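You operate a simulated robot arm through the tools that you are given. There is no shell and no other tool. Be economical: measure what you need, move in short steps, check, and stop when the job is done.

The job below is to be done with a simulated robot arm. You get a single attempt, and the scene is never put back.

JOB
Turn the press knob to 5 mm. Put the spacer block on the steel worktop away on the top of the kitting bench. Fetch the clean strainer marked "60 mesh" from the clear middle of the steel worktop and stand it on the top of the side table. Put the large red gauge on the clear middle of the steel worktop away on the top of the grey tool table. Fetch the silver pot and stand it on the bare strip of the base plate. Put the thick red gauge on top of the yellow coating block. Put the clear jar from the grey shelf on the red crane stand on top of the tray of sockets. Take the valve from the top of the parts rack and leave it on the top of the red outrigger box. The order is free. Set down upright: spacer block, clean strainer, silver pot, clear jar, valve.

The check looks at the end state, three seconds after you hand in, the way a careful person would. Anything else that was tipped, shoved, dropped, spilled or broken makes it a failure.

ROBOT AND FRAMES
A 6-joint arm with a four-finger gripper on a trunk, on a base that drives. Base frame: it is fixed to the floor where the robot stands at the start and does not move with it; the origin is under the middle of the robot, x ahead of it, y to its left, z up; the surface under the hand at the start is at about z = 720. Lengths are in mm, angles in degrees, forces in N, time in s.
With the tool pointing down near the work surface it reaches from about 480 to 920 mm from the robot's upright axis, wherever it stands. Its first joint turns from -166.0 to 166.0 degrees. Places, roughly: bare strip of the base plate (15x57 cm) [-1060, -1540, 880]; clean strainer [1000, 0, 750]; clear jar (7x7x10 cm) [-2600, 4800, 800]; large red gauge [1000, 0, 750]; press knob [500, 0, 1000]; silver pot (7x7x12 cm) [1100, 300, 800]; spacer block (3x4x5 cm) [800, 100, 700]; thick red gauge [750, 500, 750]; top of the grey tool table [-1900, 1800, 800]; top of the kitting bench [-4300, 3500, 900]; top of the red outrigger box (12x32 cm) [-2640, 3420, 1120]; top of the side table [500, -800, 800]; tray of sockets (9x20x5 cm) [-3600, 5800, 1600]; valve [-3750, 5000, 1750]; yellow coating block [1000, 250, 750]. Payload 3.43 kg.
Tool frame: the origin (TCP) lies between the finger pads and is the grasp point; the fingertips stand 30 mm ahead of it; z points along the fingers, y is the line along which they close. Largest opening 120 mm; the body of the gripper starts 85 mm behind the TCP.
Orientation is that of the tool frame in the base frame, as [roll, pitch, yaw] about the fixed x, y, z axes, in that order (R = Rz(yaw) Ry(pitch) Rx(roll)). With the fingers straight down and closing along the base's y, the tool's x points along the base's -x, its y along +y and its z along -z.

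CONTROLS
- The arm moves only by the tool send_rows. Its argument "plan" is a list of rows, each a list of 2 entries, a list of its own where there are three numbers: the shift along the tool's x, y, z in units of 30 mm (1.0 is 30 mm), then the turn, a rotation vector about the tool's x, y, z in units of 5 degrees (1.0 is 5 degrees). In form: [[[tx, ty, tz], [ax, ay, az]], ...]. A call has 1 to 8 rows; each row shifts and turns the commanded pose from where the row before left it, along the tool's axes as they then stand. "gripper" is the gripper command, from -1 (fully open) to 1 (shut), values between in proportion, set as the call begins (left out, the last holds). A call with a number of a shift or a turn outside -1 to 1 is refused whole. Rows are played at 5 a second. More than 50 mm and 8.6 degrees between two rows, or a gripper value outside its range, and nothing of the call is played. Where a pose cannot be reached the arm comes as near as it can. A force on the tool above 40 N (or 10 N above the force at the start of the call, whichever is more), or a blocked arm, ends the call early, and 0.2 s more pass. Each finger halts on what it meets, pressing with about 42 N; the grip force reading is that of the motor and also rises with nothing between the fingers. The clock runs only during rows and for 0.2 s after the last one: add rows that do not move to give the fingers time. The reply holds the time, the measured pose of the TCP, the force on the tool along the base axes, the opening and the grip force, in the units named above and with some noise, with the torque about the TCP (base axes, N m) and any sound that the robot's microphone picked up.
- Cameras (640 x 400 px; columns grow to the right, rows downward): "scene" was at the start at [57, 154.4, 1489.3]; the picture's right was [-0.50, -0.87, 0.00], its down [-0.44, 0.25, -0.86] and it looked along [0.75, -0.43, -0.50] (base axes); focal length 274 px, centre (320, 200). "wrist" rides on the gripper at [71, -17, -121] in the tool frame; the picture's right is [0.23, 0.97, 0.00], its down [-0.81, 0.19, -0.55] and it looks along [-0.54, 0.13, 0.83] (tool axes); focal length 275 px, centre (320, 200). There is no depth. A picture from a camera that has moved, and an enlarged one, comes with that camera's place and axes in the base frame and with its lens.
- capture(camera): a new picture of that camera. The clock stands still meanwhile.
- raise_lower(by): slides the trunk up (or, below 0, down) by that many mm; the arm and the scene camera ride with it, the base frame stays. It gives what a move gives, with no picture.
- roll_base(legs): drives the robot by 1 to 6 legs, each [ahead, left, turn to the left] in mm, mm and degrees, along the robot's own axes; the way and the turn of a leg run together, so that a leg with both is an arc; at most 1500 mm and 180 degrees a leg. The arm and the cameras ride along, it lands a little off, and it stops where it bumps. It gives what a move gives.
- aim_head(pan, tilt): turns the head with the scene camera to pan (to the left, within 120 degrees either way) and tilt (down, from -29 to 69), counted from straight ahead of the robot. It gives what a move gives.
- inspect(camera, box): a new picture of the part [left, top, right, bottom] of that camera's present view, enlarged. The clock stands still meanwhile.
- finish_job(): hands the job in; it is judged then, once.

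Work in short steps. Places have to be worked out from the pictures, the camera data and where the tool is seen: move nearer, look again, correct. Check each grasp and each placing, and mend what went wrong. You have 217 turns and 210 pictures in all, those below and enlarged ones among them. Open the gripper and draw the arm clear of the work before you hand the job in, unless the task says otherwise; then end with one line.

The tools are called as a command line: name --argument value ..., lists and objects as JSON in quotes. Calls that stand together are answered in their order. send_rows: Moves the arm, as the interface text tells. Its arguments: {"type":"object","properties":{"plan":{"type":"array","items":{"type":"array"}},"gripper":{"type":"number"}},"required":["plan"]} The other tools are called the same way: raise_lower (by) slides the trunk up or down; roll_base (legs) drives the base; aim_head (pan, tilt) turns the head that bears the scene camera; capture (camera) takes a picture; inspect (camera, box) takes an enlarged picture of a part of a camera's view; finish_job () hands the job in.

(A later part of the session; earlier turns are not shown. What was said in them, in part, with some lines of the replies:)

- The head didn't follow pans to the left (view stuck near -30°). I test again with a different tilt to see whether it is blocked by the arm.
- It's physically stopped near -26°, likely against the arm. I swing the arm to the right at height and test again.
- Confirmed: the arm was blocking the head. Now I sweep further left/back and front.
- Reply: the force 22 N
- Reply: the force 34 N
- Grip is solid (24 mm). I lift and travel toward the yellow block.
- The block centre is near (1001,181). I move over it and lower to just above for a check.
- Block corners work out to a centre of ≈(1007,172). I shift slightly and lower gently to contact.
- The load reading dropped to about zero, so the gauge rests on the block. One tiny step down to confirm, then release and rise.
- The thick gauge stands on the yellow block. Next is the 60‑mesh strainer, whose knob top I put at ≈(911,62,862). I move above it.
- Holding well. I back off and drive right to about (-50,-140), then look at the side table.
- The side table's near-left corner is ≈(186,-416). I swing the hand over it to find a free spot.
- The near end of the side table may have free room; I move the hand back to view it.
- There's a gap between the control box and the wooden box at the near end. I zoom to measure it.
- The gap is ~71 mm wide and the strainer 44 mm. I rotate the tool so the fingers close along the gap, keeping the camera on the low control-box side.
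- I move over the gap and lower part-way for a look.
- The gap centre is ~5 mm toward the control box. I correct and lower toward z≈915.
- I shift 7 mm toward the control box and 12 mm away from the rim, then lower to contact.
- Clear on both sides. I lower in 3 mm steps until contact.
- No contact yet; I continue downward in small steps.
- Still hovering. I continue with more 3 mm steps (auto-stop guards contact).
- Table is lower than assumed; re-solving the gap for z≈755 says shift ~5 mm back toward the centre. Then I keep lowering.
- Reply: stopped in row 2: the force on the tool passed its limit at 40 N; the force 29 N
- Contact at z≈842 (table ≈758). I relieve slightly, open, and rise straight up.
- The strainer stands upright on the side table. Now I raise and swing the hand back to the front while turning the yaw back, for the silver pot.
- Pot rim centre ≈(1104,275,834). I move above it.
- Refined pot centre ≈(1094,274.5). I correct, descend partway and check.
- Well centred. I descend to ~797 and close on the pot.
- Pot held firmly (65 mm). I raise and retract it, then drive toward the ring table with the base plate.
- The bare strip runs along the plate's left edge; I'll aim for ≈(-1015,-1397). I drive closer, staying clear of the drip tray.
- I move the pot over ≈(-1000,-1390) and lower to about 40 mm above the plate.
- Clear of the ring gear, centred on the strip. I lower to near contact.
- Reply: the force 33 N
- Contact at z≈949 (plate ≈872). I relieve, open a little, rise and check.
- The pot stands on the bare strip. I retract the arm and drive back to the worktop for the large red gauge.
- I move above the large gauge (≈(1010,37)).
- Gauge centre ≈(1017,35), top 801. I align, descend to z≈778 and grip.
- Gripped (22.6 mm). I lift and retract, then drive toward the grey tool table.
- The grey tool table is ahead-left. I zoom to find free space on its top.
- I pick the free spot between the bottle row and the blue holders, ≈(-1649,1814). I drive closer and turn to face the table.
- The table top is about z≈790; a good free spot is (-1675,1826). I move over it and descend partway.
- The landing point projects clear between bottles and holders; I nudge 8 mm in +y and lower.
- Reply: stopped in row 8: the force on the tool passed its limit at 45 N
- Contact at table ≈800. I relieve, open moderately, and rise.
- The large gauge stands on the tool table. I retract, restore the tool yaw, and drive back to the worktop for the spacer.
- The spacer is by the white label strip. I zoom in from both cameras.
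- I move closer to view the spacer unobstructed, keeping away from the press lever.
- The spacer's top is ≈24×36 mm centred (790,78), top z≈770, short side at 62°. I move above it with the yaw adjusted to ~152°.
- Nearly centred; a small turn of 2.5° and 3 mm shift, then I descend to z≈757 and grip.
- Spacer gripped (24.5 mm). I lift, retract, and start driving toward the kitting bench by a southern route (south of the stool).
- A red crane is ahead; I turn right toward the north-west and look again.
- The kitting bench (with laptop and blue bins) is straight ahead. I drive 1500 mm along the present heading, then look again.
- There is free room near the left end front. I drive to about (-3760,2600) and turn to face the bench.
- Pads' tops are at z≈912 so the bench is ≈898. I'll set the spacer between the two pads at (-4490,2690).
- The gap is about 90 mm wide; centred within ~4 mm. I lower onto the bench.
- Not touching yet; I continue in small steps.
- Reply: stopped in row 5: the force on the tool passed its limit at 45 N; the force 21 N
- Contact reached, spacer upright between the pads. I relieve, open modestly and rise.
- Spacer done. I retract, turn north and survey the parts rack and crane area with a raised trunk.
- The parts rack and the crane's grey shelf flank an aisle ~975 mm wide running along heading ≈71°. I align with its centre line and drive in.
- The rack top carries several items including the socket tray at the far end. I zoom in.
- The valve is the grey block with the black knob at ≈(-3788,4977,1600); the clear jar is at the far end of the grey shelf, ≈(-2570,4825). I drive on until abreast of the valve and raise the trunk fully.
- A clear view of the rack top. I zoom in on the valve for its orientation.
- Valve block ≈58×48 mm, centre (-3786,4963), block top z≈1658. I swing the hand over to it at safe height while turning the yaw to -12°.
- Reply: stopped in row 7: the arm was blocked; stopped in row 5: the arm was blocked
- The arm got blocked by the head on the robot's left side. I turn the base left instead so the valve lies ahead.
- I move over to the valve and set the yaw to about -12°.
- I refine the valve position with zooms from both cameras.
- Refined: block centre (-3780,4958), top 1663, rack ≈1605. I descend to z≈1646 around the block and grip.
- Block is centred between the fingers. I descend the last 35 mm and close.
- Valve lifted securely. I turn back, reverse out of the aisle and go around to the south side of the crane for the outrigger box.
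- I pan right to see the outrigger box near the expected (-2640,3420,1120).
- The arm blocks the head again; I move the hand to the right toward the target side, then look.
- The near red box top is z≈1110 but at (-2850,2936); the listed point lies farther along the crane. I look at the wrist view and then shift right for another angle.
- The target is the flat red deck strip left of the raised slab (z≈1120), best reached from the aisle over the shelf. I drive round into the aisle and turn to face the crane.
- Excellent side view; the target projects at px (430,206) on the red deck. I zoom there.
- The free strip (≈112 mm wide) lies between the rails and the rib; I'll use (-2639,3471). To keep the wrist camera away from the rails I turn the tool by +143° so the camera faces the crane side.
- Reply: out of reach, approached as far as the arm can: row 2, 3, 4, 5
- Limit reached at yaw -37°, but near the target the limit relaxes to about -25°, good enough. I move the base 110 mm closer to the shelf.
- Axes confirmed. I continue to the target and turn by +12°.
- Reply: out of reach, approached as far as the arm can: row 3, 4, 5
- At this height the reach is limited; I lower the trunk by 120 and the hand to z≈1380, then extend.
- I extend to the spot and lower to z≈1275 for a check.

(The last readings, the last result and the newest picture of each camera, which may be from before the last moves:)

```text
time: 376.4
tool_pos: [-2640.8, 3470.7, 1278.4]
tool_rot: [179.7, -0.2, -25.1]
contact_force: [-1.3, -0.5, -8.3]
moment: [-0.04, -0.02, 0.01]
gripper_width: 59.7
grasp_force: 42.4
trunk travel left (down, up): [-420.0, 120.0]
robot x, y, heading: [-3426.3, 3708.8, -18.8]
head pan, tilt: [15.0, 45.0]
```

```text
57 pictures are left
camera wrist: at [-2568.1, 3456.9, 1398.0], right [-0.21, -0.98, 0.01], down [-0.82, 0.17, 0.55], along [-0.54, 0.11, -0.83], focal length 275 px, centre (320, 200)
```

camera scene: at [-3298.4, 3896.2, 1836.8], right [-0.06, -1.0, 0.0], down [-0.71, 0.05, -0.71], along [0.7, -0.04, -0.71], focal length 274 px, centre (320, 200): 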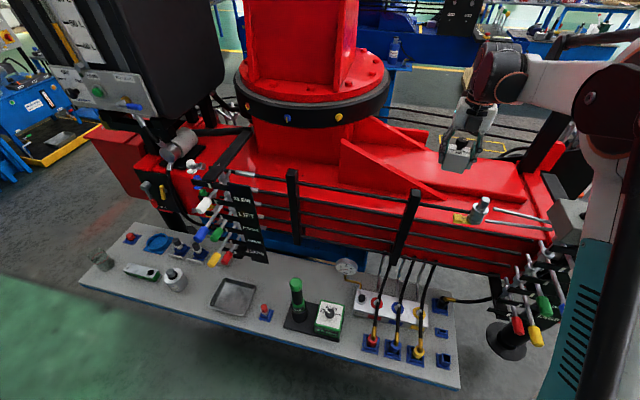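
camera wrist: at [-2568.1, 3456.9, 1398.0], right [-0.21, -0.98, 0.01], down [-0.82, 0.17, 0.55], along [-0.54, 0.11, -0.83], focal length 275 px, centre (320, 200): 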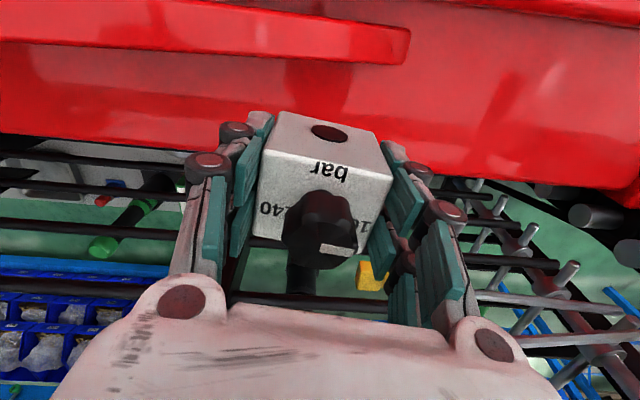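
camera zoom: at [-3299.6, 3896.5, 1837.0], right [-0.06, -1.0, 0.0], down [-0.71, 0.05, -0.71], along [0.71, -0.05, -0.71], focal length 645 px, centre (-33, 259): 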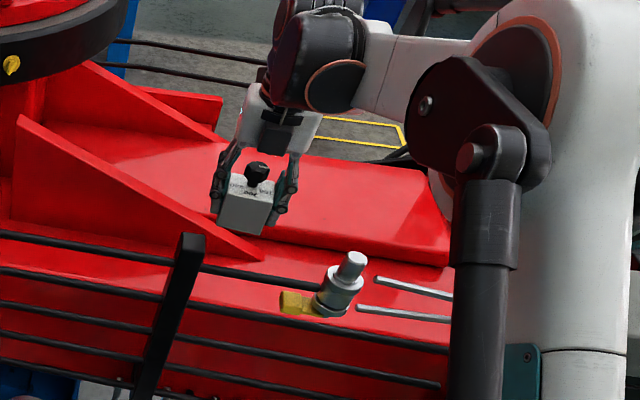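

The landing spot is centred between the rib and the deck's edge. I lower to near contact.

send_rows --plan '[[[0, 0, 0.9], [0, 0, 0]], [[0, 0, 0.9], [0, 0, 0]], [[0, 0, 0.9], [0, 0, 0]], [[0, 0, 0.4], [0, 0, 0]], [[0, 0, 0], [0, 0, 0]]]'

capture --camera "wrist"

inspect --camera "scene" --box '[360, 110, 540, 260]'

```text
time: 377.6
tool_pos: [-2640.9, 3470.1, 1186.4]
tool_rot: [179.7, -0.1, -25.2]
contact_force: [0.1, -0.5, -8.7]
moment: [-0.03, -0.01, -0.01]
gripper_width: 59.7
grasp_force: 42.1
trunk travel left (down, up): [-420.0, 120.0]
robot x, y, heading: [-3427.6, 3706.3, -18.7]
head pan, tilt: [15.0, 45.0]
```

```text
56 pictures are left
camera wrist: at [-2567.9, 3456.2, 1304.9], right [-0.21, -0.98, 0.01], down [-0.82, 0.17, 0.55], along [-0.54, 0.11, -0.83], focal length 275 px, centre (320, 200)
```

wrist: 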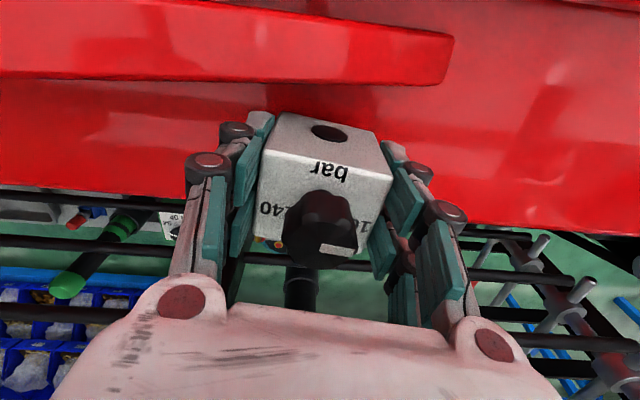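

```text
2.67 times, centred on (450, 185) of scene
camera zoom: at [-3299.0, 3896.4, 1836.9], right [-0.06, -1.0, 0.0], down [-0.71, 0.05, -0.71], along [0.71, -0.04, -0.71], focal length 731 px, centre (-27, 240)
```

zoom: 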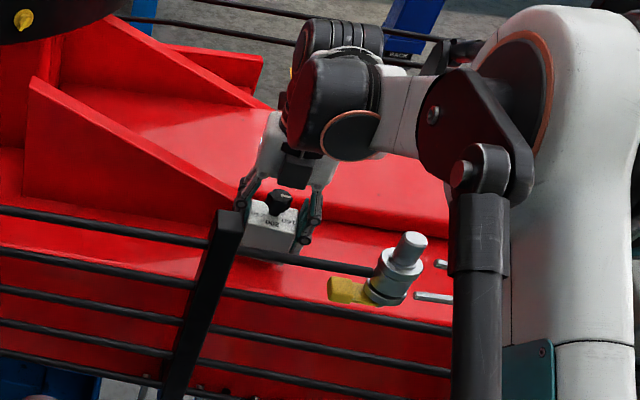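

Margins look fine on both sides. I lower in 3 mm steps to contact.

send_rows --plan '[[[0, 0, 0.3], [0, 0, 0]], [[0, 0, 0.2], [0, 0, 0]], [[0, 0, 0.1], [0, 0, 0]], [[0, 0, 0.1], [0, 0, 0]], [[0, 0, 0.1], [0, 0, 0]], [[0, 0, 0.1], [0, 0, 0]], [[0, 0, 0.1], [0, 0, 0]], [[0, 0, 0.1], [0, 0, 0]]]'

```text
time: 379.4
tool_pos: [-2642.9, 3471.1, 1154.4]
tool_rot: [179.8, -0.3, -25.2]
contact_force: [3.1, 0.8, 35.4]
moment: [0.02, -0.09, 0.08]
gripper_width: 59.9
grasp_force: 41.6
trunk travel left (down, up): [-420.0, 120.0]
robot x, y, heading: [-3424.8, 3709.7, -18.6]
head pan, tilt: [15.0, 45.0]
```

Contact at z≈1154 (deck ≈1113). I relieve, open moderately and rise.

send_rows --plan '[[[0, 0, -0.08], [0, 0, 0]], [[0, 0, 0], [0, 0, 0]]]'

send_rows --plan '[[[0, 0, 0], [0, 0, 0]], [[0, 0, 0], [0, 0, 0]], [[0, 0, -0.7], [0, 0, 0]], [[0, 0, -1], [0, 0, 0]], [[0, 0, -1], [0, 0, 0]], [[0, 0, -1], [0, 0, 0]], [[0, 0, -1], [0, 0, 0]], [[0, 0, -1], [0, 0, 0]]]' --gripper -0.45

capture --camera "wrist"

inspect --camera "scene" --box '[360, 110, 540, 260]'

```text
time: 380.0
tool_pos: [-2641.1, 3469.8, 1156.1]
tool_rot: [179.8, -0.2, -25.2]
contact_force: [-5.4, 1.9, 5.4]
moment: [0.02, -0.17, 0.06]
gripper_width: 59.8
grasp_force: 41.5
trunk travel left (down, up): [-420.0, 120.0]
robot x, y, heading: [-3422.7, 3707.1, -18.8]
head pan, tilt: [15.0, 45.0]
```

```text
time: 381.8
tool_pos: [-2640.6, 3472.0, 1328.1]
tool_rot: [179.7, -0.2, -25.1]
contact_force: [0.2, 0.1, 0.1]
moment: [0.02, -0.01, 0.03]
gripper_width: 87.0
grasp_force: 0.1
trunk travel left (down, up): [-420.0, 120.0]
robot x, y, heading: [-3425.9, 3705.9, -18.5]
head pan, tilt: [15.0, 45.0]
```

```text
54 pictures are left
camera wrist: at [-2567.9, 3458.2, 1447.9], right [-0.21, -0.98, 0.01], down [-0.82, 0.17, 0.55], along [-0.54, 0.11, -0.83], focal length 275 px, centre (320, 200)
```

wrist: 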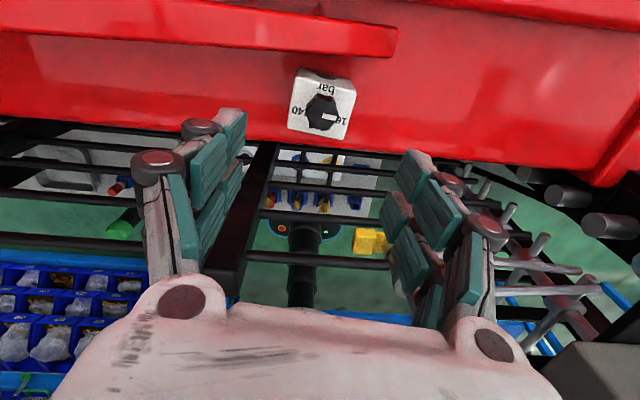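

```text
2.67 times, centred on (450, 185) of scene
camera zoom: at [-3300.7, 3897.0, 1837.0], right [-0.06, -1.0, 0.0], down [-0.71, 0.05, -0.71], along [0.71, -0.05, -0.71], focal length 731 px, centre (-27, 240)
```

zoom: 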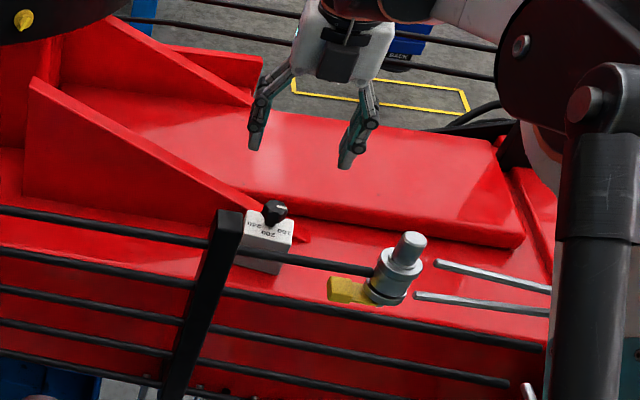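

Valve placed upright. I rise, retract, then back up and slide along the aisle toward the jar.

send_rows --plan '[[[0, 0, -1], [0, 0, 0]], [[0, 0, -1], [0, 0, 0]], [[-0.9, 0.1, -1], [0, 0, 0]], [[-0.9, 0.1, -1], [0, 0, 0]], [[-0.9, 0.1, -1], [0, 0, 0]], [[-0.9, 0.1, -1], [0, 0, 0]], [[-0.9, 0.1, 0], [0, 0, 0]], [[-0.9, 0.1, 0], [0, 0, 0]]]'

send_rows --plan '[[[-0.9, 0.1, 0], [0, 0, 1]], [[-0.9, 0.1, 0], [0, 0, 1]], [[-0.9, 0.1, 0], [0, 0, 1]]]'

roll_base --legs '[[-120, 0, 0], [0, 800, 0]]'

capture --camera "scene"

```text
time: 383.6
tool_pos: [-2796.4, 3526.2, 1506.0]
tool_rot: [179.8, -0.2, -25.1]
contact_force: [-0.3, 1.2, 0.1]
moment: [-0.04, -0.02, -0.01]
gripper_width: 86.9
grasp_force: 0.0
trunk travel left (down, up): [-420.0, 120.0]
robot x, y, heading: [-3426.2, 3705.2, -18.9]
head pan, tilt: [15.0, 45.0]
```

```text
time: 384.4
tool_pos: [-2872.4, 3559.0, 1505.8]
tool_rot: [179.8, -0.3, -40.4]
contact_force: [-0.9, 0.4, -0.3]
moment: [-0.04, -0.07, -0.02]
gripper_width: 87.4
grasp_force: 0.1
trunk travel left (down, up): [-420.0, 120.0]
robot x, y, heading: [-3427.5, 3704.0, -18.6]
head pan, tilt: [15.0, 45.0]
```

```text
time: 389.5
tool_pos: [-2727.5, 4350.2, 1505.7]
tool_rot: [179.7, -0.3, -40.2]
contact_force: [-0.2, -0.2, 0.5]
moment: [-0.01, -0.01, 0.0]
gripper_width: 87.2
grasp_force: 0.1
trunk travel left (down, up): [-420.0, 120.0]
robot x, y, heading: [-3284.1, 4497.8, -18.9]
head pan, tilt: [15.0, 45.0]
```

```text
52 pictures are left
camera scene: at [-3159.1, 4689.1, 1836.8], right [-0.06, -1.0, 0.0], down [-0.71, 0.04, -0.71], along [0.71, -0.05, -0.71], focal length 274 px, centre (320, 200)
```

scene: 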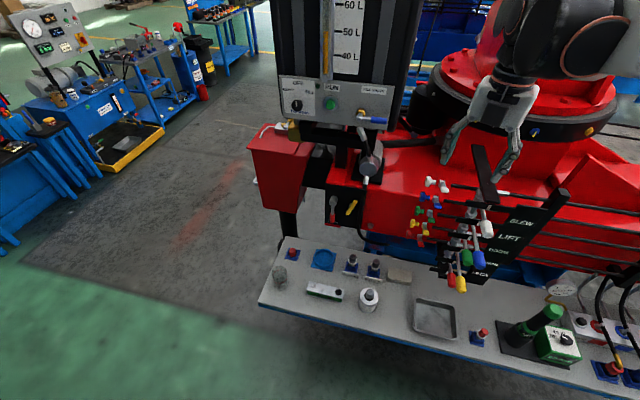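

The jar is at the shelf's far-left end. I zoom on it.

inspect --camera "scene" --box '[250, 225, 400, 325]'

```text
4.00 times, centred on (325, 275) of scene
camera zoom: at [-3159.1, 4689.1, 1836.8], right [-0.06, -1.0, 0.0], down [-0.71, 0.04, -0.71], along [0.71, -0.05, -0.71], focal length 1097 px, centre (300, -100)
```

zoom: 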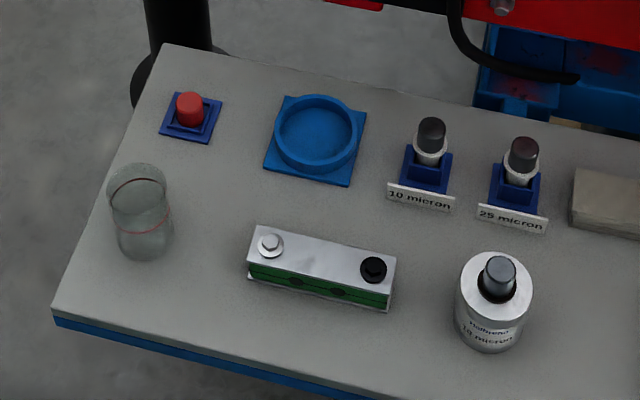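

I slide 480 mm further left so the hand is above the jar, then view it from the wrist.

roll_base --legs '[[0, 480, 0]]'

capture --camera "wrist"

capture --camera "scene"

```text
time: 392.4
tool_pos: [-2573.7, 4807.1, 1504.6]
tool_rot: [179.7, -0.3, -40.1]
contact_force: [0.1, 0.0, -0.2]
moment: [-0.04, 0.01, 0.01]
gripper_width: 87.0
grasp_force: 0.1
trunk travel left (down, up): [-420.0, 120.0]
robot x, y, heading: [-3128.1, 4952.6, -18.8]
head pan, tilt: [15.0, 45.0]
```

```text
50 pictures are left
camera wrist: at [-2507.7, 4775.3, 1624.9], right [-0.45, -0.89, 0.01], down [-0.74, 0.38, 0.55], along [-0.49, 0.24, -0.84], focal length 275 px, centre (320, 200)
```

wrist: 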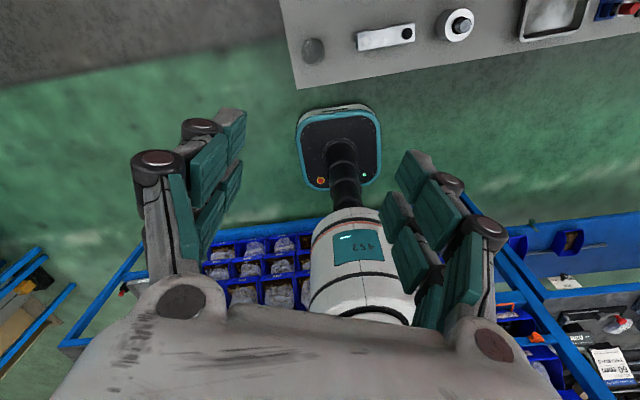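

```text
49 pictures are left
camera scene: at [-3003.8, 5146.5, 1836.8], right [-0.07, -1.0, 0.0], down [-0.71, 0.05, -0.71], along [0.71, -0.05, -0.71], focal length 274 px, centre (320, 200)
```

scene: 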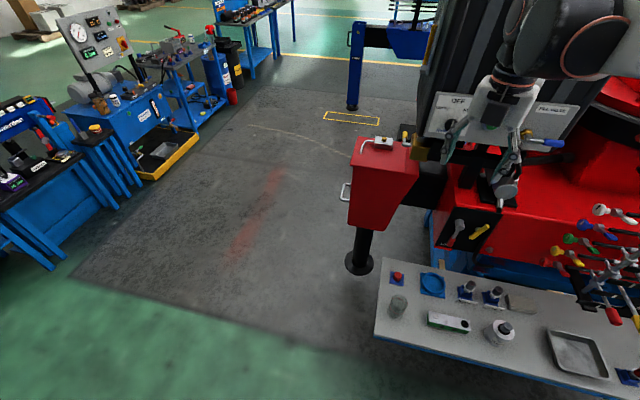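

Jar rim ≈(-2561,4816,825), shelf ≈725. I lower the trunk by 400 and open the gripper fully.

raise_lower --by -400

send_rows --plan '[[[0.13, -0.5, 0.8], [0, 0, 0]], [[0, 0, 0.9], [0, 0, 0]], [[0, 0, 0.9], [0, 0, 0]], [[0, 0, 0.9], [0, 0, 0]], [[0, 0, 0], [0, 0, 0]]]' --gripper -1

capture --camera "wrist"

inspect --camera "scene" --box '[340, 80, 560, 280]'

```text
time: 396.2
tool_pos: [-2574.5, 4806.1, 1105.3]
tool_rot: [179.7, -0.4, -40.2]
contact_force: [0.1, -0.2, 0.0]
moment: [-0.01, 0.0, 0.02]
gripper_width: 86.8
grasp_force: 0.0
trunk travel left (down, up): [-20.0, 520.0]
robot x, y, heading: [-3130.1, 4957.5, -18.7]
head pan, tilt: [15.0, 45.0]
```

```text
time: 397.4
tool_pos: [-2562.3, 4815.1, 999.9]
tool_rot: [179.8, -0.3, -40.2]
contact_force: [0.9, -0.2, 0.0]
moment: [0.0, 0.01, 0.01]
gripper_width: 120.1
grasp_force: 0.1
trunk travel left (down, up): [-20.0, 520.0]
robot x, y, heading: [-3131.1, 4951.8, -18.6]
head pan, tilt: [15.0, 45.0]
```

```text
48 pictures are left
camera wrist: at [-2494.6, 4782.5, 1119.7], right [-0.45, -0.89, 0.01], down [-0.74, 0.38, 0.55], along [-0.49, 0.24, -0.83], focal length 275 px, centre (320, 200)
```

wrist: 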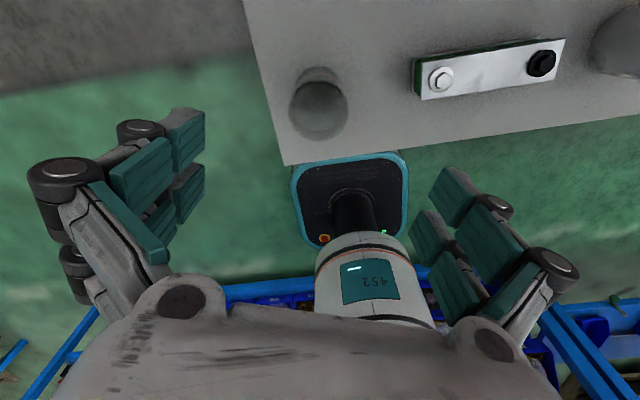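

```text
2.00 times, centred on (450, 180) of scene
camera zoom: at [-3004.0, 5145.3, 1436.9], right [-0.07, -1.0, 0.0], down [-0.71, 0.05, -0.71], along [0.71, -0.05, -0.71], focal length 548 px, centre (60, 240)
```

zoom: 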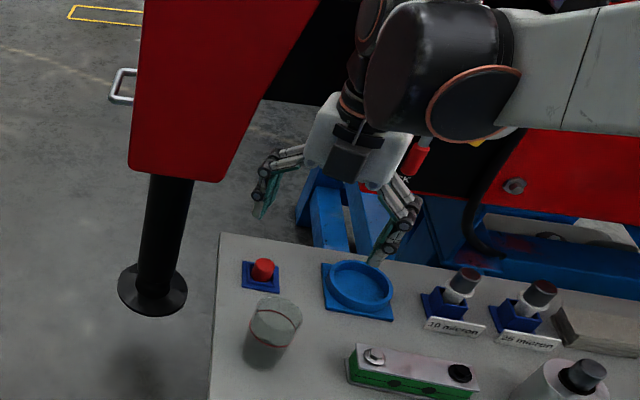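

Rim ≈(-2564,4817,836), shelf ≈731; the hand is well aligned. I descend to z≈790 and close on the jar.

send_rows --plan '[[[0, 0, 0.9], [0, 0, 0]], [[0, 0, 0.9], [0, 0, 0]], [[0, 0, 0.9], [0, 0, 0]], [[0, 0, 0.9], [0, 0, 0]], [[0, 0, 0.9], [0, 0, 0]], [[0, 0, 0], [0, 0, 0]]]'

capture --camera "wrist"

```text
time: 398.8
tool_pos: [-2561.0, 4813.1, 864.5]
tool_rot: [179.7, -0.1, -40.2]
contact_force: [0.7, 0.3, 0.3]
moment: [0.0, 0.02, -0.01]
gripper_width: 120.1
grasp_force: 0.1
trunk travel left (down, up): [-20.0, 520.0]
robot x, y, heading: [-3128.9, 4957.1, -18.5]
head pan, tilt: [15.0, 45.0]
```

```text
46 pictures are left
camera wrist: at [-2495.2, 4781.1, 984.0], right [-0.45, -0.89, 0.01], down [-0.74, 0.38, 0.55], along [-0.49, 0.24, -0.83], focal length 275 px, centre (320, 200)
```

wrist: 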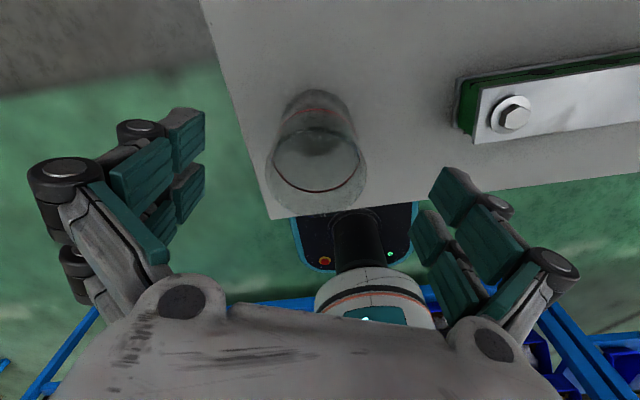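

Perfectly centred. I finish the descent and grip.

send_rows --plan '[[[0, 0, 0.9], [0, 0, 0]], [[0, 0, 0.9], [0, 0, 0]], [[0, 0, 0.6], [0, 0, 0]], [[0, 0, 0], [0, 0, 0]]]'

send_rows --plan '[[[0, 0, 0], [0, 0, 0]], [[0, 0, 0], [0, 0, 0]], [[0, 0, 0], [0, 0, 0]]]' --gripper 1

send_rows --plan '[[[0, 0, -0.4], [0, 0, 0]], [[0, 0, -0.8], [0, 0, 0]], [[0, 0, -1], [0, 0, 0]], [[0, 0, -1], [0, 0, 0]], [[0, 0, -1], [0, 0, 0]], [[0, 0, -1], [0, 0, 0]], [[0, 0, -1], [0, 0, 0]], [[0, 0, -1], [0, 0, 0]]]'

capture --camera "wrist"

```text
time: 399.8
tool_pos: [-2561.3, 4813.1, 791.7]
tool_rot: [179.8, -0.3, -40.2]
contact_force: [0.4, -0.1, 0.1]
moment: [-0.03, 0.0, -0.01]
gripper_width: 119.8
grasp_force: 0.1
trunk travel left (down, up): [-20.0, 520.0]
robot x, y, heading: [-3129.4, 4954.6, -18.9]
head pan, tilt: [15.0, 45.0]
```

```text
time: 400.6
tool_pos: [-2562.9, 4813.7, 792.0]
tool_rot: [179.7, -0.4, -40.3]
contact_force: [0.3, 0.1, 5.8]
moment: [-0.02, -0.12, 0.04]
gripper_width: 56.2
grasp_force: 42.7
trunk travel left (down, up): [-20.0, 520.0]
robot x, y, heading: [-3132.5, 4958.2, -18.7]
head pan, tilt: [15.0, 45.0]
```

```text
time: 402.4
tool_pos: [-2561.2, 4814.5, 1008.8]
tool_rot: [179.7, -0.2, -40.1]
contact_force: [-0.5, -0.1, -0.4]
moment: [0.01, -0.02, 0.04]
gripper_width: 56.1
grasp_force: 42.1
trunk travel left (down, up): [-20.0, 520.0]
robot x, y, heading: [-3126.6, 4951.9, -18.6]
head pan, tilt: [15.0, 45.0]
```

```text
45 pictures are left
camera wrist: at [-2495.3, 4783.2, 1129.1], right [-0.45, -0.89, 0.01], down [-0.74, 0.38, 0.55], along [-0.49, 0.24, -0.84], focal length 275 px, centre (320, 200)
```

wrist: 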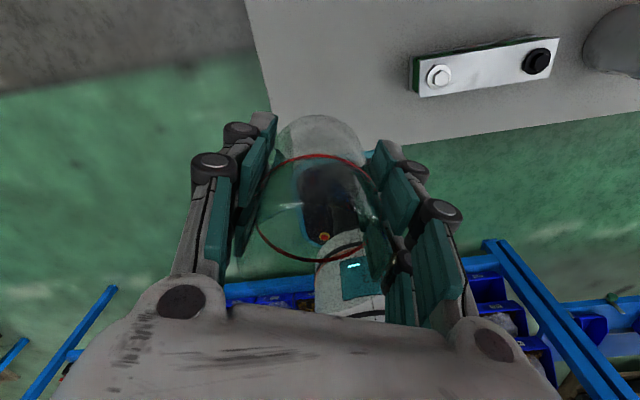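

The jar is held (56 mm at the waist). I slide along the aisle, raise the trunk and hand, then turn to face the rack.

roll_base --legs '[[0, 650, 0]]'

raise_lower --by 515

send_rows --plan '[[[0, 0, -1], [0, 0, 0]], [[0, 0, -1], [0, 0, 0]], [[0, 0, -1], [0, 0, 0]], [[0, 0, -1], [0, 0, 0]], [[0, 0, -1], [0, 0, 0]], [[0, 0, -1], [0, 0, 0]], [[0, 0, -1], [0, 0, 0]], [[0, 0, -1], [0, 0, 0]]]'

send_rows --plan '[[[0, 0, -1], [0, 0, 0]], [[0, 0, -0.8], [0, 0, 0]]]'

roll_base --legs '[[0, 0, 179]]'

aim_head --pan 15 --tilt 45

capture --camera "scene"

capture --camera "wrist"

```text
time: 406.0
tool_pos: [-2355.7, 5424.0, 1009.5]
tool_rot: [179.6, -0.3, -40.1]
contact_force: [0.3, -0.1, 0.7]
moment: [0.03, -0.03, 0.04]
gripper_width: 56.2
grasp_force: 41.5
trunk travel left (down, up): [-20.0, 520.0]
robot x, y, heading: [-2923.9, 5568.6, -18.6]
head pan, tilt: [15.0, 45.0]
```

```text
refused: 515 is not a number from -400 to 400
```

```text
time: 407.8
tool_pos: [-2355.3, 5427.5, 1249.9]
tool_rot: [179.7, -0.3, -40.2]
contact_force: [0.1, 1.0, -1.4]
moment: [-0.01, -0.02, 0.02]
gripper_width: 56.3
grasp_force: 41.9
trunk travel left (down, up): [-20.0, 520.0]
robot x, y, heading: [-2918.4, 5564.3, -18.9]
head pan, tilt: [15.0, 45.0]
```

```text
time: 408.4
tool_pos: [-2355.6, 5428.1, 1303.8]
tool_rot: [179.7, -0.2, -40.3]
contact_force: [-0.4, -0.9, -0.8]
moment: [0.01, -0.03, 0.0]
gripper_width: 56.4
grasp_force: 41.8
trunk travel left (down, up): [-20.0, 520.0]
robot x, y, heading: [-2923.7, 5564.8, -18.7]
head pan, tilt: [15.0, 45.0]
```

```text
time: 413.9
tool_pos: [-3235.5, 6054.0, 1303.6]
tool_rot: [179.3, -0.2, 95.9]
contact_force: [9.2, -6.6, -1.1]
moment: [0.97, 1.33, 0.04]
gripper_width: 56.6
grasp_force: 41.7
trunk travel left (down, up): [-20.0, 520.0]
robot x, y, heading: [-2925.3, 5566.1, 118.5]
head pan, tilt: [15.0, 45.0]
stopped in leg 1: the force on the tool passed its limit at 99 N (the readings are from after the stop); the commanded pose is now the measured one
```

```text
time: 414.5
tool_pos: [-3235.4, 6053.5, 1305.1]
tool_rot: [179.3, -0.3, 96.0]
contact_force: [12.5, -7.7, -0.7]
moment: [1.08, 1.73, 0.08]
gripper_width: 56.5
grasp_force: 41.9
trunk travel left (down, up): [-20.0, 520.0]
robot x, y, heading: [-2921.5, 5565.1, 118.2]
head pan, tilt: [15.0, 45.0]
```

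```text
44 pictures are left
camera scene: at [-3145.3, 5509.6, 1437.2], right [0.73, 0.69, 0.0], down [0.48, -0.51, -0.71], along [-0.49, 0.51, -0.71], focal length 274 px, centre (320, 200)
```

scene: 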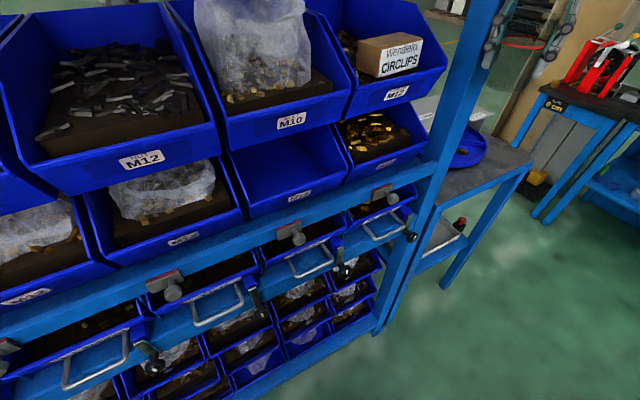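

```text
43 pictures are left
camera wrist: at [-3261.2, 6122.5, 1424.1], right [0.94, 0.33, 0.01], down [0.27, -0.79, 0.55], along [0.19, -0.52, -0.83], focal length 275 px, centre (320, 200)
```

wrist: 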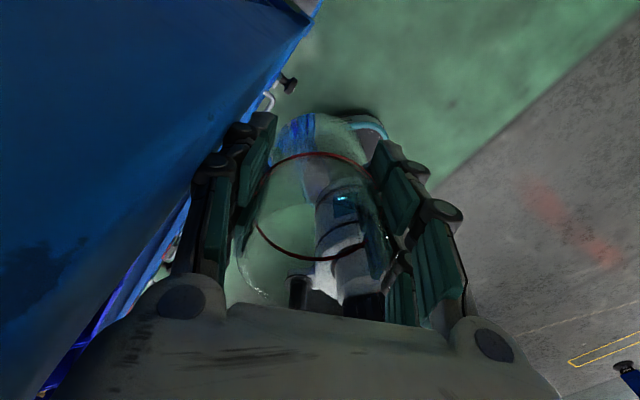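

The trunk raise was refused (limit 400), so the turn brought the hand against the rack post. I turn back immediately and check.

roll_base --legs '[[0, 0, -40]]'

raise_lower --by 400

raise_lower --by 120

aim_head --pan 60 --tilt 35

capture --camera "scene"

capture --camera "wrist"

```text
time: 416.8
tool_pos: [-2851.3, 6142.6, 1302.5]
tool_rot: [179.3, -0.3, 56.3]
contact_force: [-0.2, 0.1, -0.3]
moment: [0.02, 0.01, 0.03]
gripper_width: 56.7
grasp_force: 41.6
trunk travel left (down, up): [-20.0, 520.0]
robot x, y, heading: [-2922.4, 5565.6, 78.4]
head pan, tilt: [15.0, 45.0]
```

```text
time: 420.6
tool_pos: [-2852.2, 6143.6, 1703.1]
tool_rot: [179.3, -0.4, 56.3]
contact_force: [0.9, -0.1, -1.4]
moment: [0.0, 0.01, -0.02]
gripper_width: 56.7
grasp_force: 41.7
trunk travel left (down, up): [-420.0, 120.0]
robot x, y, heading: [-2922.9, 5565.3, 78.4]
head pan, tilt: [15.0, 45.0]
```

```text
time: 422.1
tool_pos: [-2850.9, 6142.9, 1823.2]
tool_rot: [179.3, -0.3, 56.3]
contact_force: [0.7, 0.1, -0.1]
moment: [-0.03, -0.01, 0.02]
gripper_width: 56.8
grasp_force: 42.3
trunk travel left (down, up): [-540.0, 0.0]
robot x, y, heading: [-2920.5, 5561.7, 78.5]
head pan, tilt: [15.0, 45.0]
```

```text
time: 423.2
tool_pos: [-2851.0, 6141.4, 1822.6]
tool_rot: [179.3, -0.3, 56.3]
contact_force: [0.0, -0.4, -0.2]
moment: [0.0, 0.01, 0.0]
gripper_width: 56.6
grasp_force: 41.6
trunk travel left (down, up): [-540.0, 0.0]
robot x, y, heading: [-2921.0, 5567.2, 78.4]
head pan, tilt: [60.0, 35.0]
```

```text
42 pictures are left
camera scene: at [-3190.6, 5643.0, 1971.8], right [0.66, 0.75, 0.0], down [0.43, -0.38, -0.82], along [-0.61, 0.54, -0.57], focal length 274 px, centre (320, 200)
```

scene: 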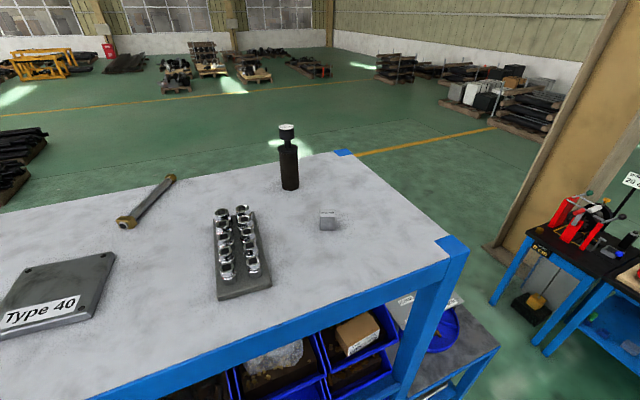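

```text
41 pictures are left
camera wrist: at [-2826.5, 6212.3, 1943.1], right [0.94, -0.35, 0.01], down [-0.3, -0.78, 0.55], along [-0.18, -0.52, -0.83], focal length 275 px, centre (320, 200)
```

wrist: 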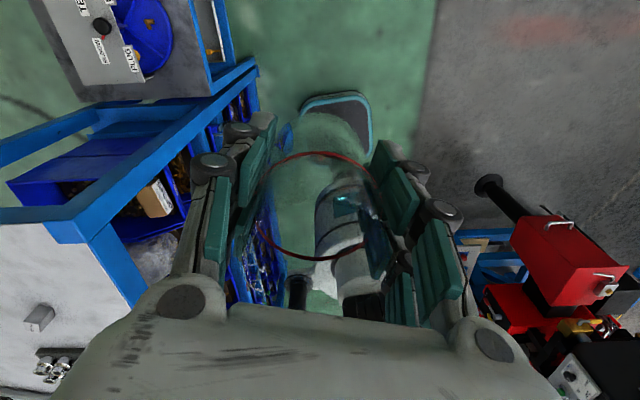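

The rack and its items look undisturbed, and the jar is still held. I zoom on the socket tray.

inspect --camera "scene" --box '[190, 190, 300, 310]'

```text
3.33 times, centred on (245, 250) of scene
camera zoom: at [-3190.6, 5643.0, 1971.8], right [0.66, 0.75, 0.0], down [0.43, -0.38, -0.82], along [-0.61, 0.54, -0.57], focal length 914 px, centre (570, 33)
```

zoom: 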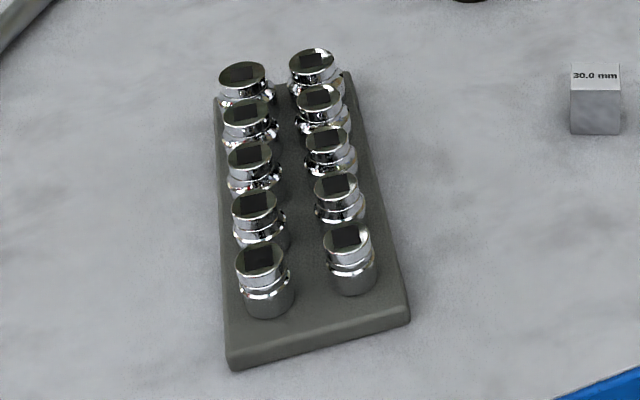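

Socket array centre ≈(-3548,5766), tops ≈1655. At z≈1823 the jar clears everything; I turn the base to face the tray.

roll_base --legs '[[0, 0, 79]]'

aim_head --pan 10 --tilt 50

capture --camera "scene"

capture --camera "wrist"

```text
time: 427.0
tool_pos: [-3476.4, 5748.6, 1823.7]
tool_rot: [179.3, -0.3, 135.0]
contact_force: [0.2, 0.2, -1.4]
moment: [-0.03, 0.02, 0.02]
gripper_width: 56.7
grasp_force: 42.0
trunk travel left (down, up): [-540.0, 0.0]
robot x, y, heading: [-2922.1, 5563.8, 157.2]
head pan, tilt: [60.0, 35.0]
```

```text
time: 428.2
tool_pos: [-3475.9, 5747.4, 1823.4]
tool_rot: [179.2, -0.3, 135.0]
contact_force: [-0.4, 0.1, -0.3]
moment: [0.01, 0.0, 0.02]
gripper_width: 56.5
grasp_force: 41.9
trunk travel left (down, up): [-540.0, 0.0]
robot x, y, heading: [-2919.1, 5562.2, 157.3]
head pan, tilt: [10.0, 50.0]
```

```text
39 pictures are left
camera scene: at [-3058.8, 5388.7, 1950.1], right [0.22, 0.98, 0.0], down [0.75, -0.17, -0.64], along [-0.63, 0.14, -0.77], focal length 274 px, centre (320, 200)
```

scene: 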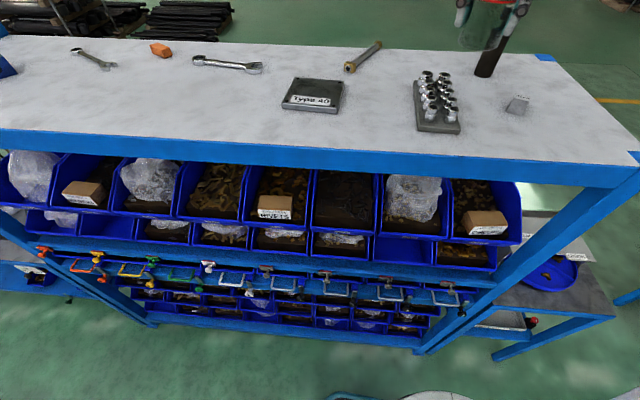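

```text
38 pictures are left
camera wrist: at [-3538.9, 5785.2, 1943.1], right [0.52, 0.85, 0.01], down [0.71, -0.44, 0.55], along [0.48, -0.28, -0.83], focal length 275 px, centre (320, 200)
```

wrist: 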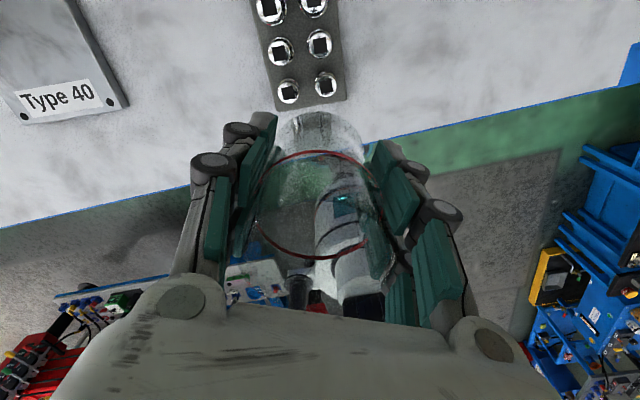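

I move the jar over the array centre ≈(-3553,5769) and lower to ~45 mm above.

send_rows --plan '[[[0.77, -0.44, 0], [0, 0, 0]], [[0.77, -0.44, 0], [0, 0, 0]], [[0.78, -0.43, 0], [0, 0, 0]], [[0, 0, 0.7], [0, 0, 0]], [[0, 0, 0.7], [0, 0, 0]], [[0, 0, 0.7], [0, 0, 0]], [[0, 0, 0], [0, 0, 0]]]'

capture --camera "wrist"

inspect --camera "scene" --box '[370, 20, 520, 150]'

```text
time: 429.8
tool_pos: [-3553.2, 5770.2, 1759.5]
tool_rot: [179.4, -0.2, 134.9]
contact_force: [0.5, 0.6, -0.4]
moment: [-0.02, -0.01, 0.03]
gripper_width: 56.6
grasp_force: 42.1
trunk travel left (down, up): [-540.0, 0.0]
robot x, y, heading: [-2926.6, 5563.2, 157.2]
head pan, tilt: [10.0, 50.0]
```

```text
37 pictures are left
camera wrist: at [-3615.2, 5807.3, 1879.7], right [0.52, 0.85, 0.01], down [0.71, -0.44, 0.55], along [0.48, -0.28, -0.83], focal length 275 px, centre (320, 200)
```

wrist: 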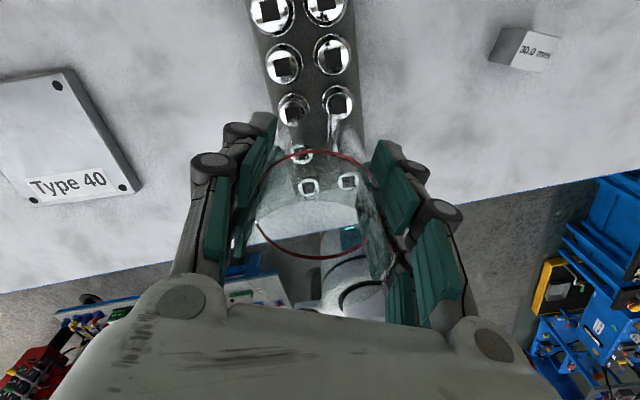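

```text
3.08 times, centred on (445, 85) of scene
camera zoom: at [-3058.8, 5388.7, 1950.1], right [0.22, 0.98, 0.0], down [0.75, -0.17, -0.64], along [-0.63, 0.14, -0.77], focal length 844 px, centre (-65, 554)
```

zoom: 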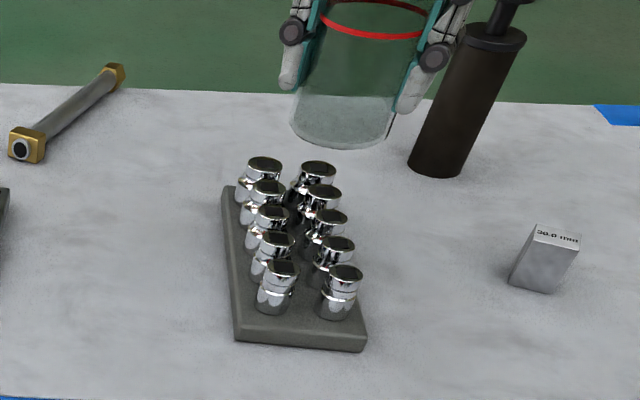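

Estimates agree on array centre ≈(-3559,5769) with tops ≈1645. I adjust and lower gently to contact.

send_rows --plan '[[[0.12, -0.16, 0.6], [0, 0, 0]], [[0, 0, 0.6], [0, 0, 0]], [[0, 0, 0], [0, 0, 0]]]'

inspect --camera "scene" --box '[370, 20, 520, 150]'

capture --camera "wrist"

```text
time: 430.6
tool_pos: [-3558.5, 5769.4, 1724.1]
tool_rot: [179.3, -0.3, 135.0]
contact_force: [0.1, -0.7, -0.4]
moment: [0.04, -0.02, 0.0]
gripper_width: 56.7
grasp_force: 42.0
trunk travel left (down, up): [-540.0, 0.0]
robot x, y, heading: [-2923.8, 5568.0, 157.3]
head pan, tilt: [10.0, 50.0]
```

```text
3.08 times, centred on (445, 85) of scene
camera zoom: at [-3059.0, 5388.6, 1950.0], right [0.22, 0.98, 0.0], down [0.75, -0.17, -0.64], along [-0.63, 0.14, -0.77], focal length 844 px, centre (-65, 554)
```

zoom: 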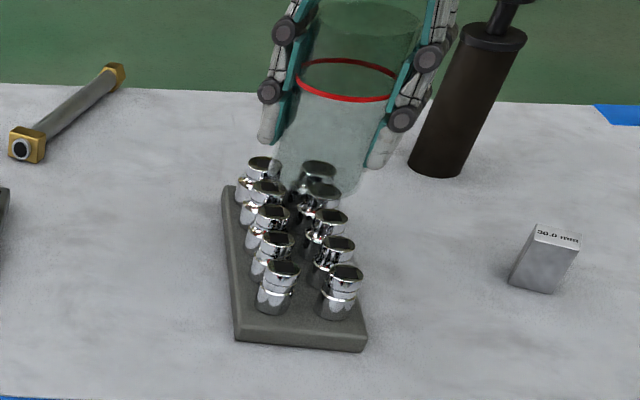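

```text
34 pictures are left
camera wrist: at [-3621.2, 5807.2, 1843.3], right [0.52, 0.85, 0.01], down [0.71, -0.44, 0.55], along [0.48, -0.28, -0.83], focal length 275 px, centre (320, 200)
```

wrist: 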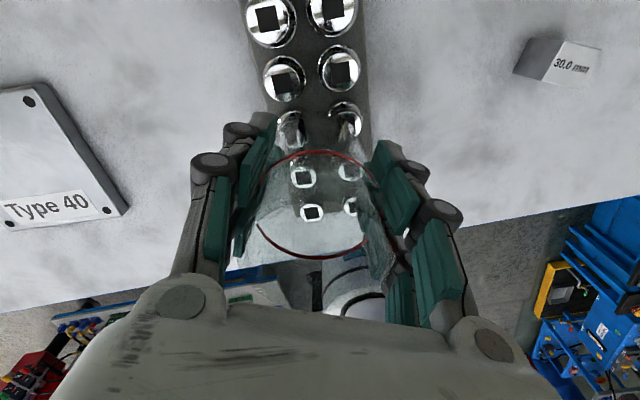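

The projected landing matches the middle socket pair. I lower in small steps until contact.

send_rows --plan '[[[0.05, -0.07, 0.1], [0, 0, 0]], [[0, 0, 0.1], [0, 0, 0]], [[0, 0, 0.1], [0, 0, 0]], [[0, 0, 0.07], [0, 0, 0]], [[0, 0, 0.07], [0, 0, 0]], [[0, 0, 0.07], [0, 0, 0]], [[0, 0, 0], [0, 0, 0]]]'

send_rows --plan '[[[0, 0, 0.07], [0, 0, 0]], [[0, 0, 0.07], [0, 0, 0]], [[0, 0, 0], [0, 0, 0]]]'

```text
time: 432.2
tool_pos: [-3561.3, 5769.2, 1709.1]
tool_rot: [179.3, -0.3, 134.9]
contact_force: [0.0, 0.4, -0.2]
moment: [0.03, -0.02, -0.01]
gripper_width: 56.5
grasp_force: 42.3
trunk travel left (down, up): [-540.0, 0.0]
robot x, y, heading: [-2920.9, 5566.9, 157.1]
head pan, tilt: [10.0, 50.0]
```

```text
time: 433.0
tool_pos: [-3562.3, 5769.4, 1704.6]
tool_rot: [179.3, -0.4, 134.9]
contact_force: [0.2, -0.3, 0.0]
moment: [-0.02, -0.01, -0.01]
gripper_width: 56.4
grasp_force: 42.2
trunk travel left (down, up): [-540.0, 0.0]
robot x, y, heading: [-2924.8, 5562.4, 157.3]
head pan, tilt: [10.0, 50.0]
```

Not yet in contact; I continue with fine steps.

send_rows --plan '[[[0, 0, 0.06], [0, 0, 0]], [[0, 0, 0.06], [0, 0, 0]], [[0, 0, 0.06], [0, 0, 0]], [[0, 0, 0], [0, 0, 0]]]'

inspect --camera "scene" --box '[390, 50, 490, 140]'

```text
time: 434.0
tool_pos: [-3561.4, 5769.7, 1700.2]
tool_rot: [179.3, -0.3, 135.1]
contact_force: [0.0, -0.4, 0.1]
moment: [0.0, -0.01, -0.01]
gripper_width: 56.4
grasp_force: 41.7
trunk travel left (down, up): [-540.0, 0.0]
robot x, y, heading: [-2921.8, 5561.6, 157.4]
head pan, tilt: [10.0, 50.0]
```

```text
4.44 times, centred on (440, 95) of scene
camera zoom: at [-3058.9, 5388.7, 1950.0], right [0.22, 0.98, 0.0], down [0.75, -0.17, -0.64], along [-0.63, 0.14, -0.77], focal length 1218 px, centre (-213, 667)
```

zoom: 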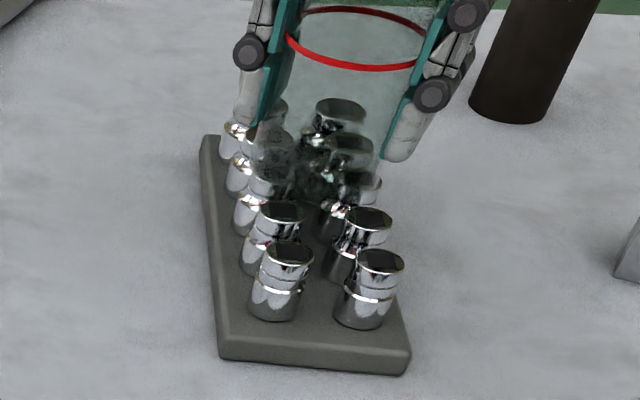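

Close to touching. More fine steps.

send_rows --plan '[[[0, 0, 0.06], [0, 0, 0]], [[0, 0, 0.06], [0, 0, 0]], [[0, 0, 0.06], [0, 0, 0]], [[0, 0, 0], [0, 0, 0]]]'

send_rows --plan '[[[0, 0, 0.05], [0, 0, 0]], [[0, 0, 0.05], [0, 0, 0]], [[0, 0, 0.05], [0, 0, 0]], [[0, 0, 0], [0, 0, 0]]]'

```text
time: 435.0
tool_pos: [-3560.6, 5768.6, 1694.8]
tool_rot: [179.3, -0.2, 134.9]
contact_force: [-9.7, 2.9, 31.5]
moment: [-0.02, 0.27, -0.03]
gripper_width: 56.8
grasp_force: 42.1
trunk travel left (down, up): [-540.0, 0.0]
robot x, y, heading: [-2922.2, 5564.7, 157.2]
head pan, tilt: [10.0, 50.0]
```

```text
time: 436.0
tool_pos: [-3559.1, 5768.1, 1691.0]
tool_rot: [179.3, -0.3, 135.1]
contact_force: [-5.5, -0.2, 31.7]
moment: [-0.12, 0.13, -0.02]
gripper_width: 56.6
grasp_force: 41.9
trunk travel left (down, up): [-540.0, 0.0]
robot x, y, heading: [-2922.6, 5562.9, 157.5]
head pan, tilt: [10.0, 50.0]
```

Contact made (~32 N). I relieve slightly and check before releasing.

send_rows --plan '[[[0, 0, -0.06], [0, 0, 0]], [[0, 0, 0], [0, 0, 0]]]'

inspect --camera "scene" --box '[390, 40, 490, 140]'

capture --camera "wrist"

```text
time: 436.6
tool_pos: [-3561.3, 5770.7, 1691.3]
tool_rot: [179.4, -0.2, 134.9]
contact_force: [-0.2, -0.5, 0.8]
moment: [-0.03, -0.03, 0.02]
gripper_width: 56.8
grasp_force: 41.7
trunk travel left (down, up): [-540.0, 0.0]
robot x, y, heading: [-2921.7, 5564.7, 157.4]
head pan, tilt: [10.0, 50.0]
```

```text
4.00 times, centred on (440, 90) of scene
camera zoom: at [-3058.7, 5388.7, 1949.8], right [0.22, 0.98, 0.0], down [0.75, -0.17, -0.64], along [-0.63, 0.14, -0.77], focal length 1097 px, centre (-160, 640)
```

zoom: 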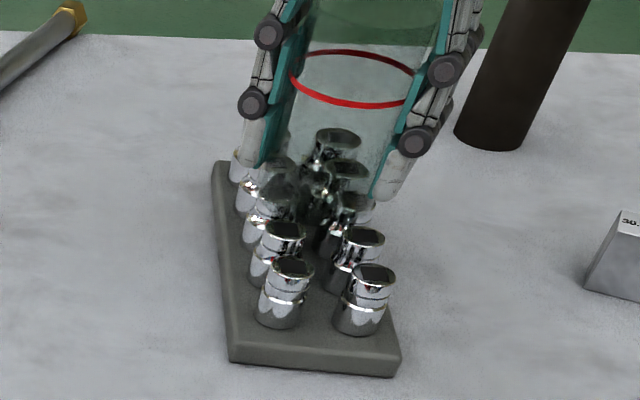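

```text
31 pictures are left
camera wrist: at [-3623.5, 5807.0, 1810.4], right [0.52, 0.85, 0.01], down [0.71, -0.44, 0.55], along [0.48, -0.28, -0.83], focal length 275 px, centre (320, 200)
```

wrist: 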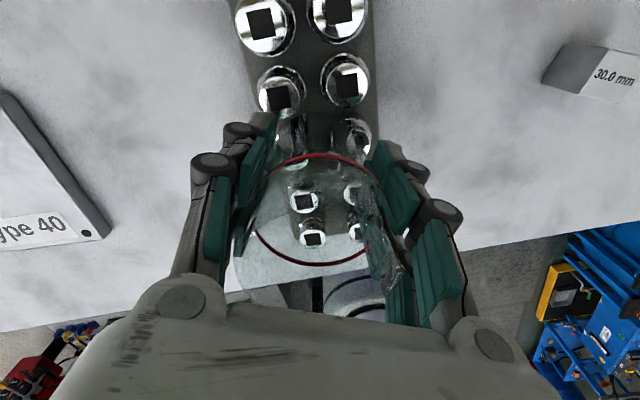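

The jar sits squarely on the middle sockets. I open and rise straight up.

send_rows --plan '[[[0, 0, 0], [0, 0, 0]], [[0, 0, 0], [0, 0, 0]], [[0, 0, 0], [0, 0, 0]], [[0, 0, -0.5], [0, 0, 0]], [[0, 0, -1], [0, 0, 0]], [[0, 0, -1], [0, 0, 0]], [[0, 0, -1], [0, 0, 0]], [[0, 0, -1], [0, 0, 0]]]' --gripper -0.7

inspect --camera "scene" --box '[380, 20, 500, 140]'

capture --camera "wrist"

```text
time: 438.4
tool_pos: [-3562.7, 5767.1, 1825.0]
tool_rot: [179.3, -0.2, 135.0]
contact_force: [0.4, 0.1, -0.3]
moment: [0.01, -0.01, -0.02]
gripper_width: 102.3
grasp_force: 0.2
trunk travel left (down, up): [-540.0, 0.0]
robot x, y, heading: [-2924.1, 5569.1, 157.3]
head pan, tilt: [10.0, 50.0]
```

```text
3.33 times, centred on (440, 80) of scene
camera zoom: at [-3059.2, 5388.9, 1950.0], right [0.22, 0.98, 0.0], down [0.75, -0.17, -0.64], along [-0.63, 0.14, -0.77], focal length 914 px, centre (-80, 600)
```

zoom: 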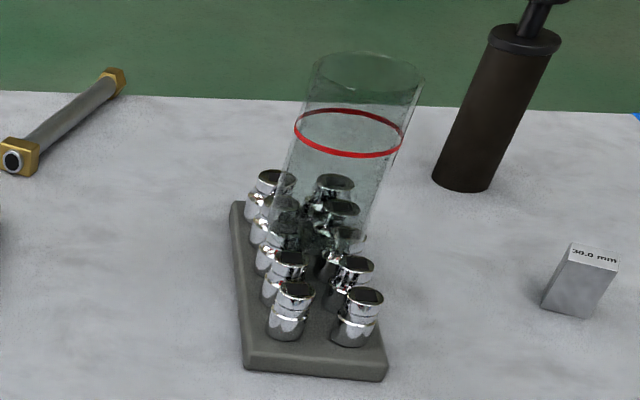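

```text
29 pictures are left
camera wrist: at [-3625.3, 5805.4, 1944.9], right [0.52, 0.85, 0.01], down [0.71, -0.44, 0.55], along [0.48, -0.28, -0.83], focal length 275 px, centre (320, 200)
```

wrist: 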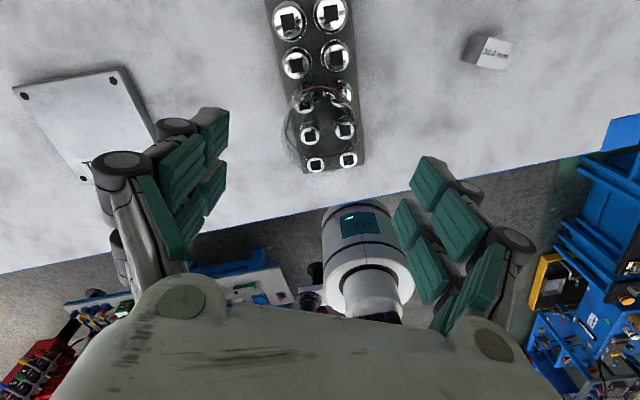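

The jar stands on the socket tray. I retract the arm and turn away from the rack, then take a last look.

send_rows --plan '[[[-0.8, 0.4, -0.3], [0, 0, 0]], [[-0.8, 0.4, -0.3], [0, 0, 0]], [[-0.8, 0.4, 0], [0, 0, 0]]]' --gripper -1

roll_base --legs '[[0, 0, -80]]'

aim_head --pan 60 --tilt 35

capture --camera "scene"

```text
time: 439.2
tool_pos: [-3484.4, 5740.9, 1843.7]
tool_rot: [179.2, -0.4, 135.1]
contact_force: [0.7, -0.2, 1.2]
moment: [0.01, 0.02, -0.02]
gripper_width: 119.9
grasp_force: 0.0
trunk travel left (down, up): [-540.0, 0.0]
robot x, y, heading: [-2922.8, 5563.7, 157.3]
head pan, tilt: [10.0, 50.0]
```

```text
time: 443.0
tool_pos: [-2850.1, 6149.7, 1843.2]
tool_rot: [179.3, -0.4, 55.4]
contact_force: [-0.4, 0.3, 0.2]
moment: [0.02, -0.03, 0.02]
gripper_width: 120.1
grasp_force: 0.0
trunk travel left (down, up): [-540.0, 0.0]
robot x, y, heading: [-2926.0, 5566.7, 77.5]
head pan, tilt: [10.0, 50.0]
```

```text
time: 444.2
tool_pos: [-2849.9, 6149.6, 1843.1]
tool_rot: [179.2, -0.2, 55.4]
contact_force: [-0.5, 0.9, -0.7]
moment: [-0.02, -0.01, -0.03]
gripper_width: 120.1
grasp_force: 0.1
trunk travel left (down, up): [-540.0, 0.0]
robot x, y, heading: [-2923.4, 5565.3, 77.7]
head pan, tilt: [60.0, 35.0]
```

```text
28 pictures are left
camera scene: at [-3189.5, 5646.8, 1971.7], right [0.67, 0.74, 0.0], down [0.42, -0.39, -0.82], along [-0.61, 0.55, -0.57], focal length 274 px, centre (320, 200)
```

scene: 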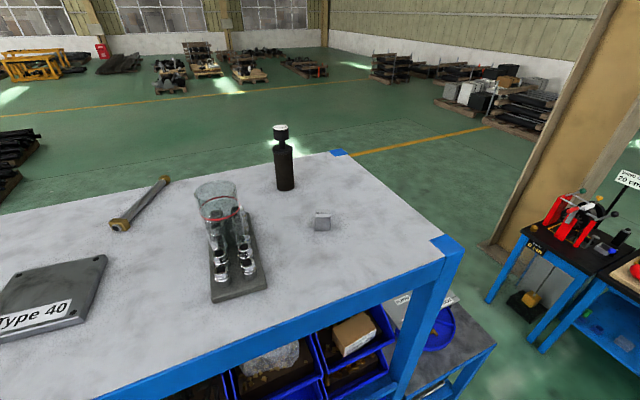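

The jar stands upright on the tray, the arm is clear and the gripper open. All eight items are done, so I hand in.

finish_job

```text
The job is handed in.
```

All eight parts of the job are done and handed in. Each item was seen in place after release, but the hand bumped the parts rack's far post once while I was carrying the jar. That happened during a turn, with the trunk still low. The turn stopped itself at about 99 N. The jar stayed in the grip, and nothing on the rack looked disturbed afterwards.
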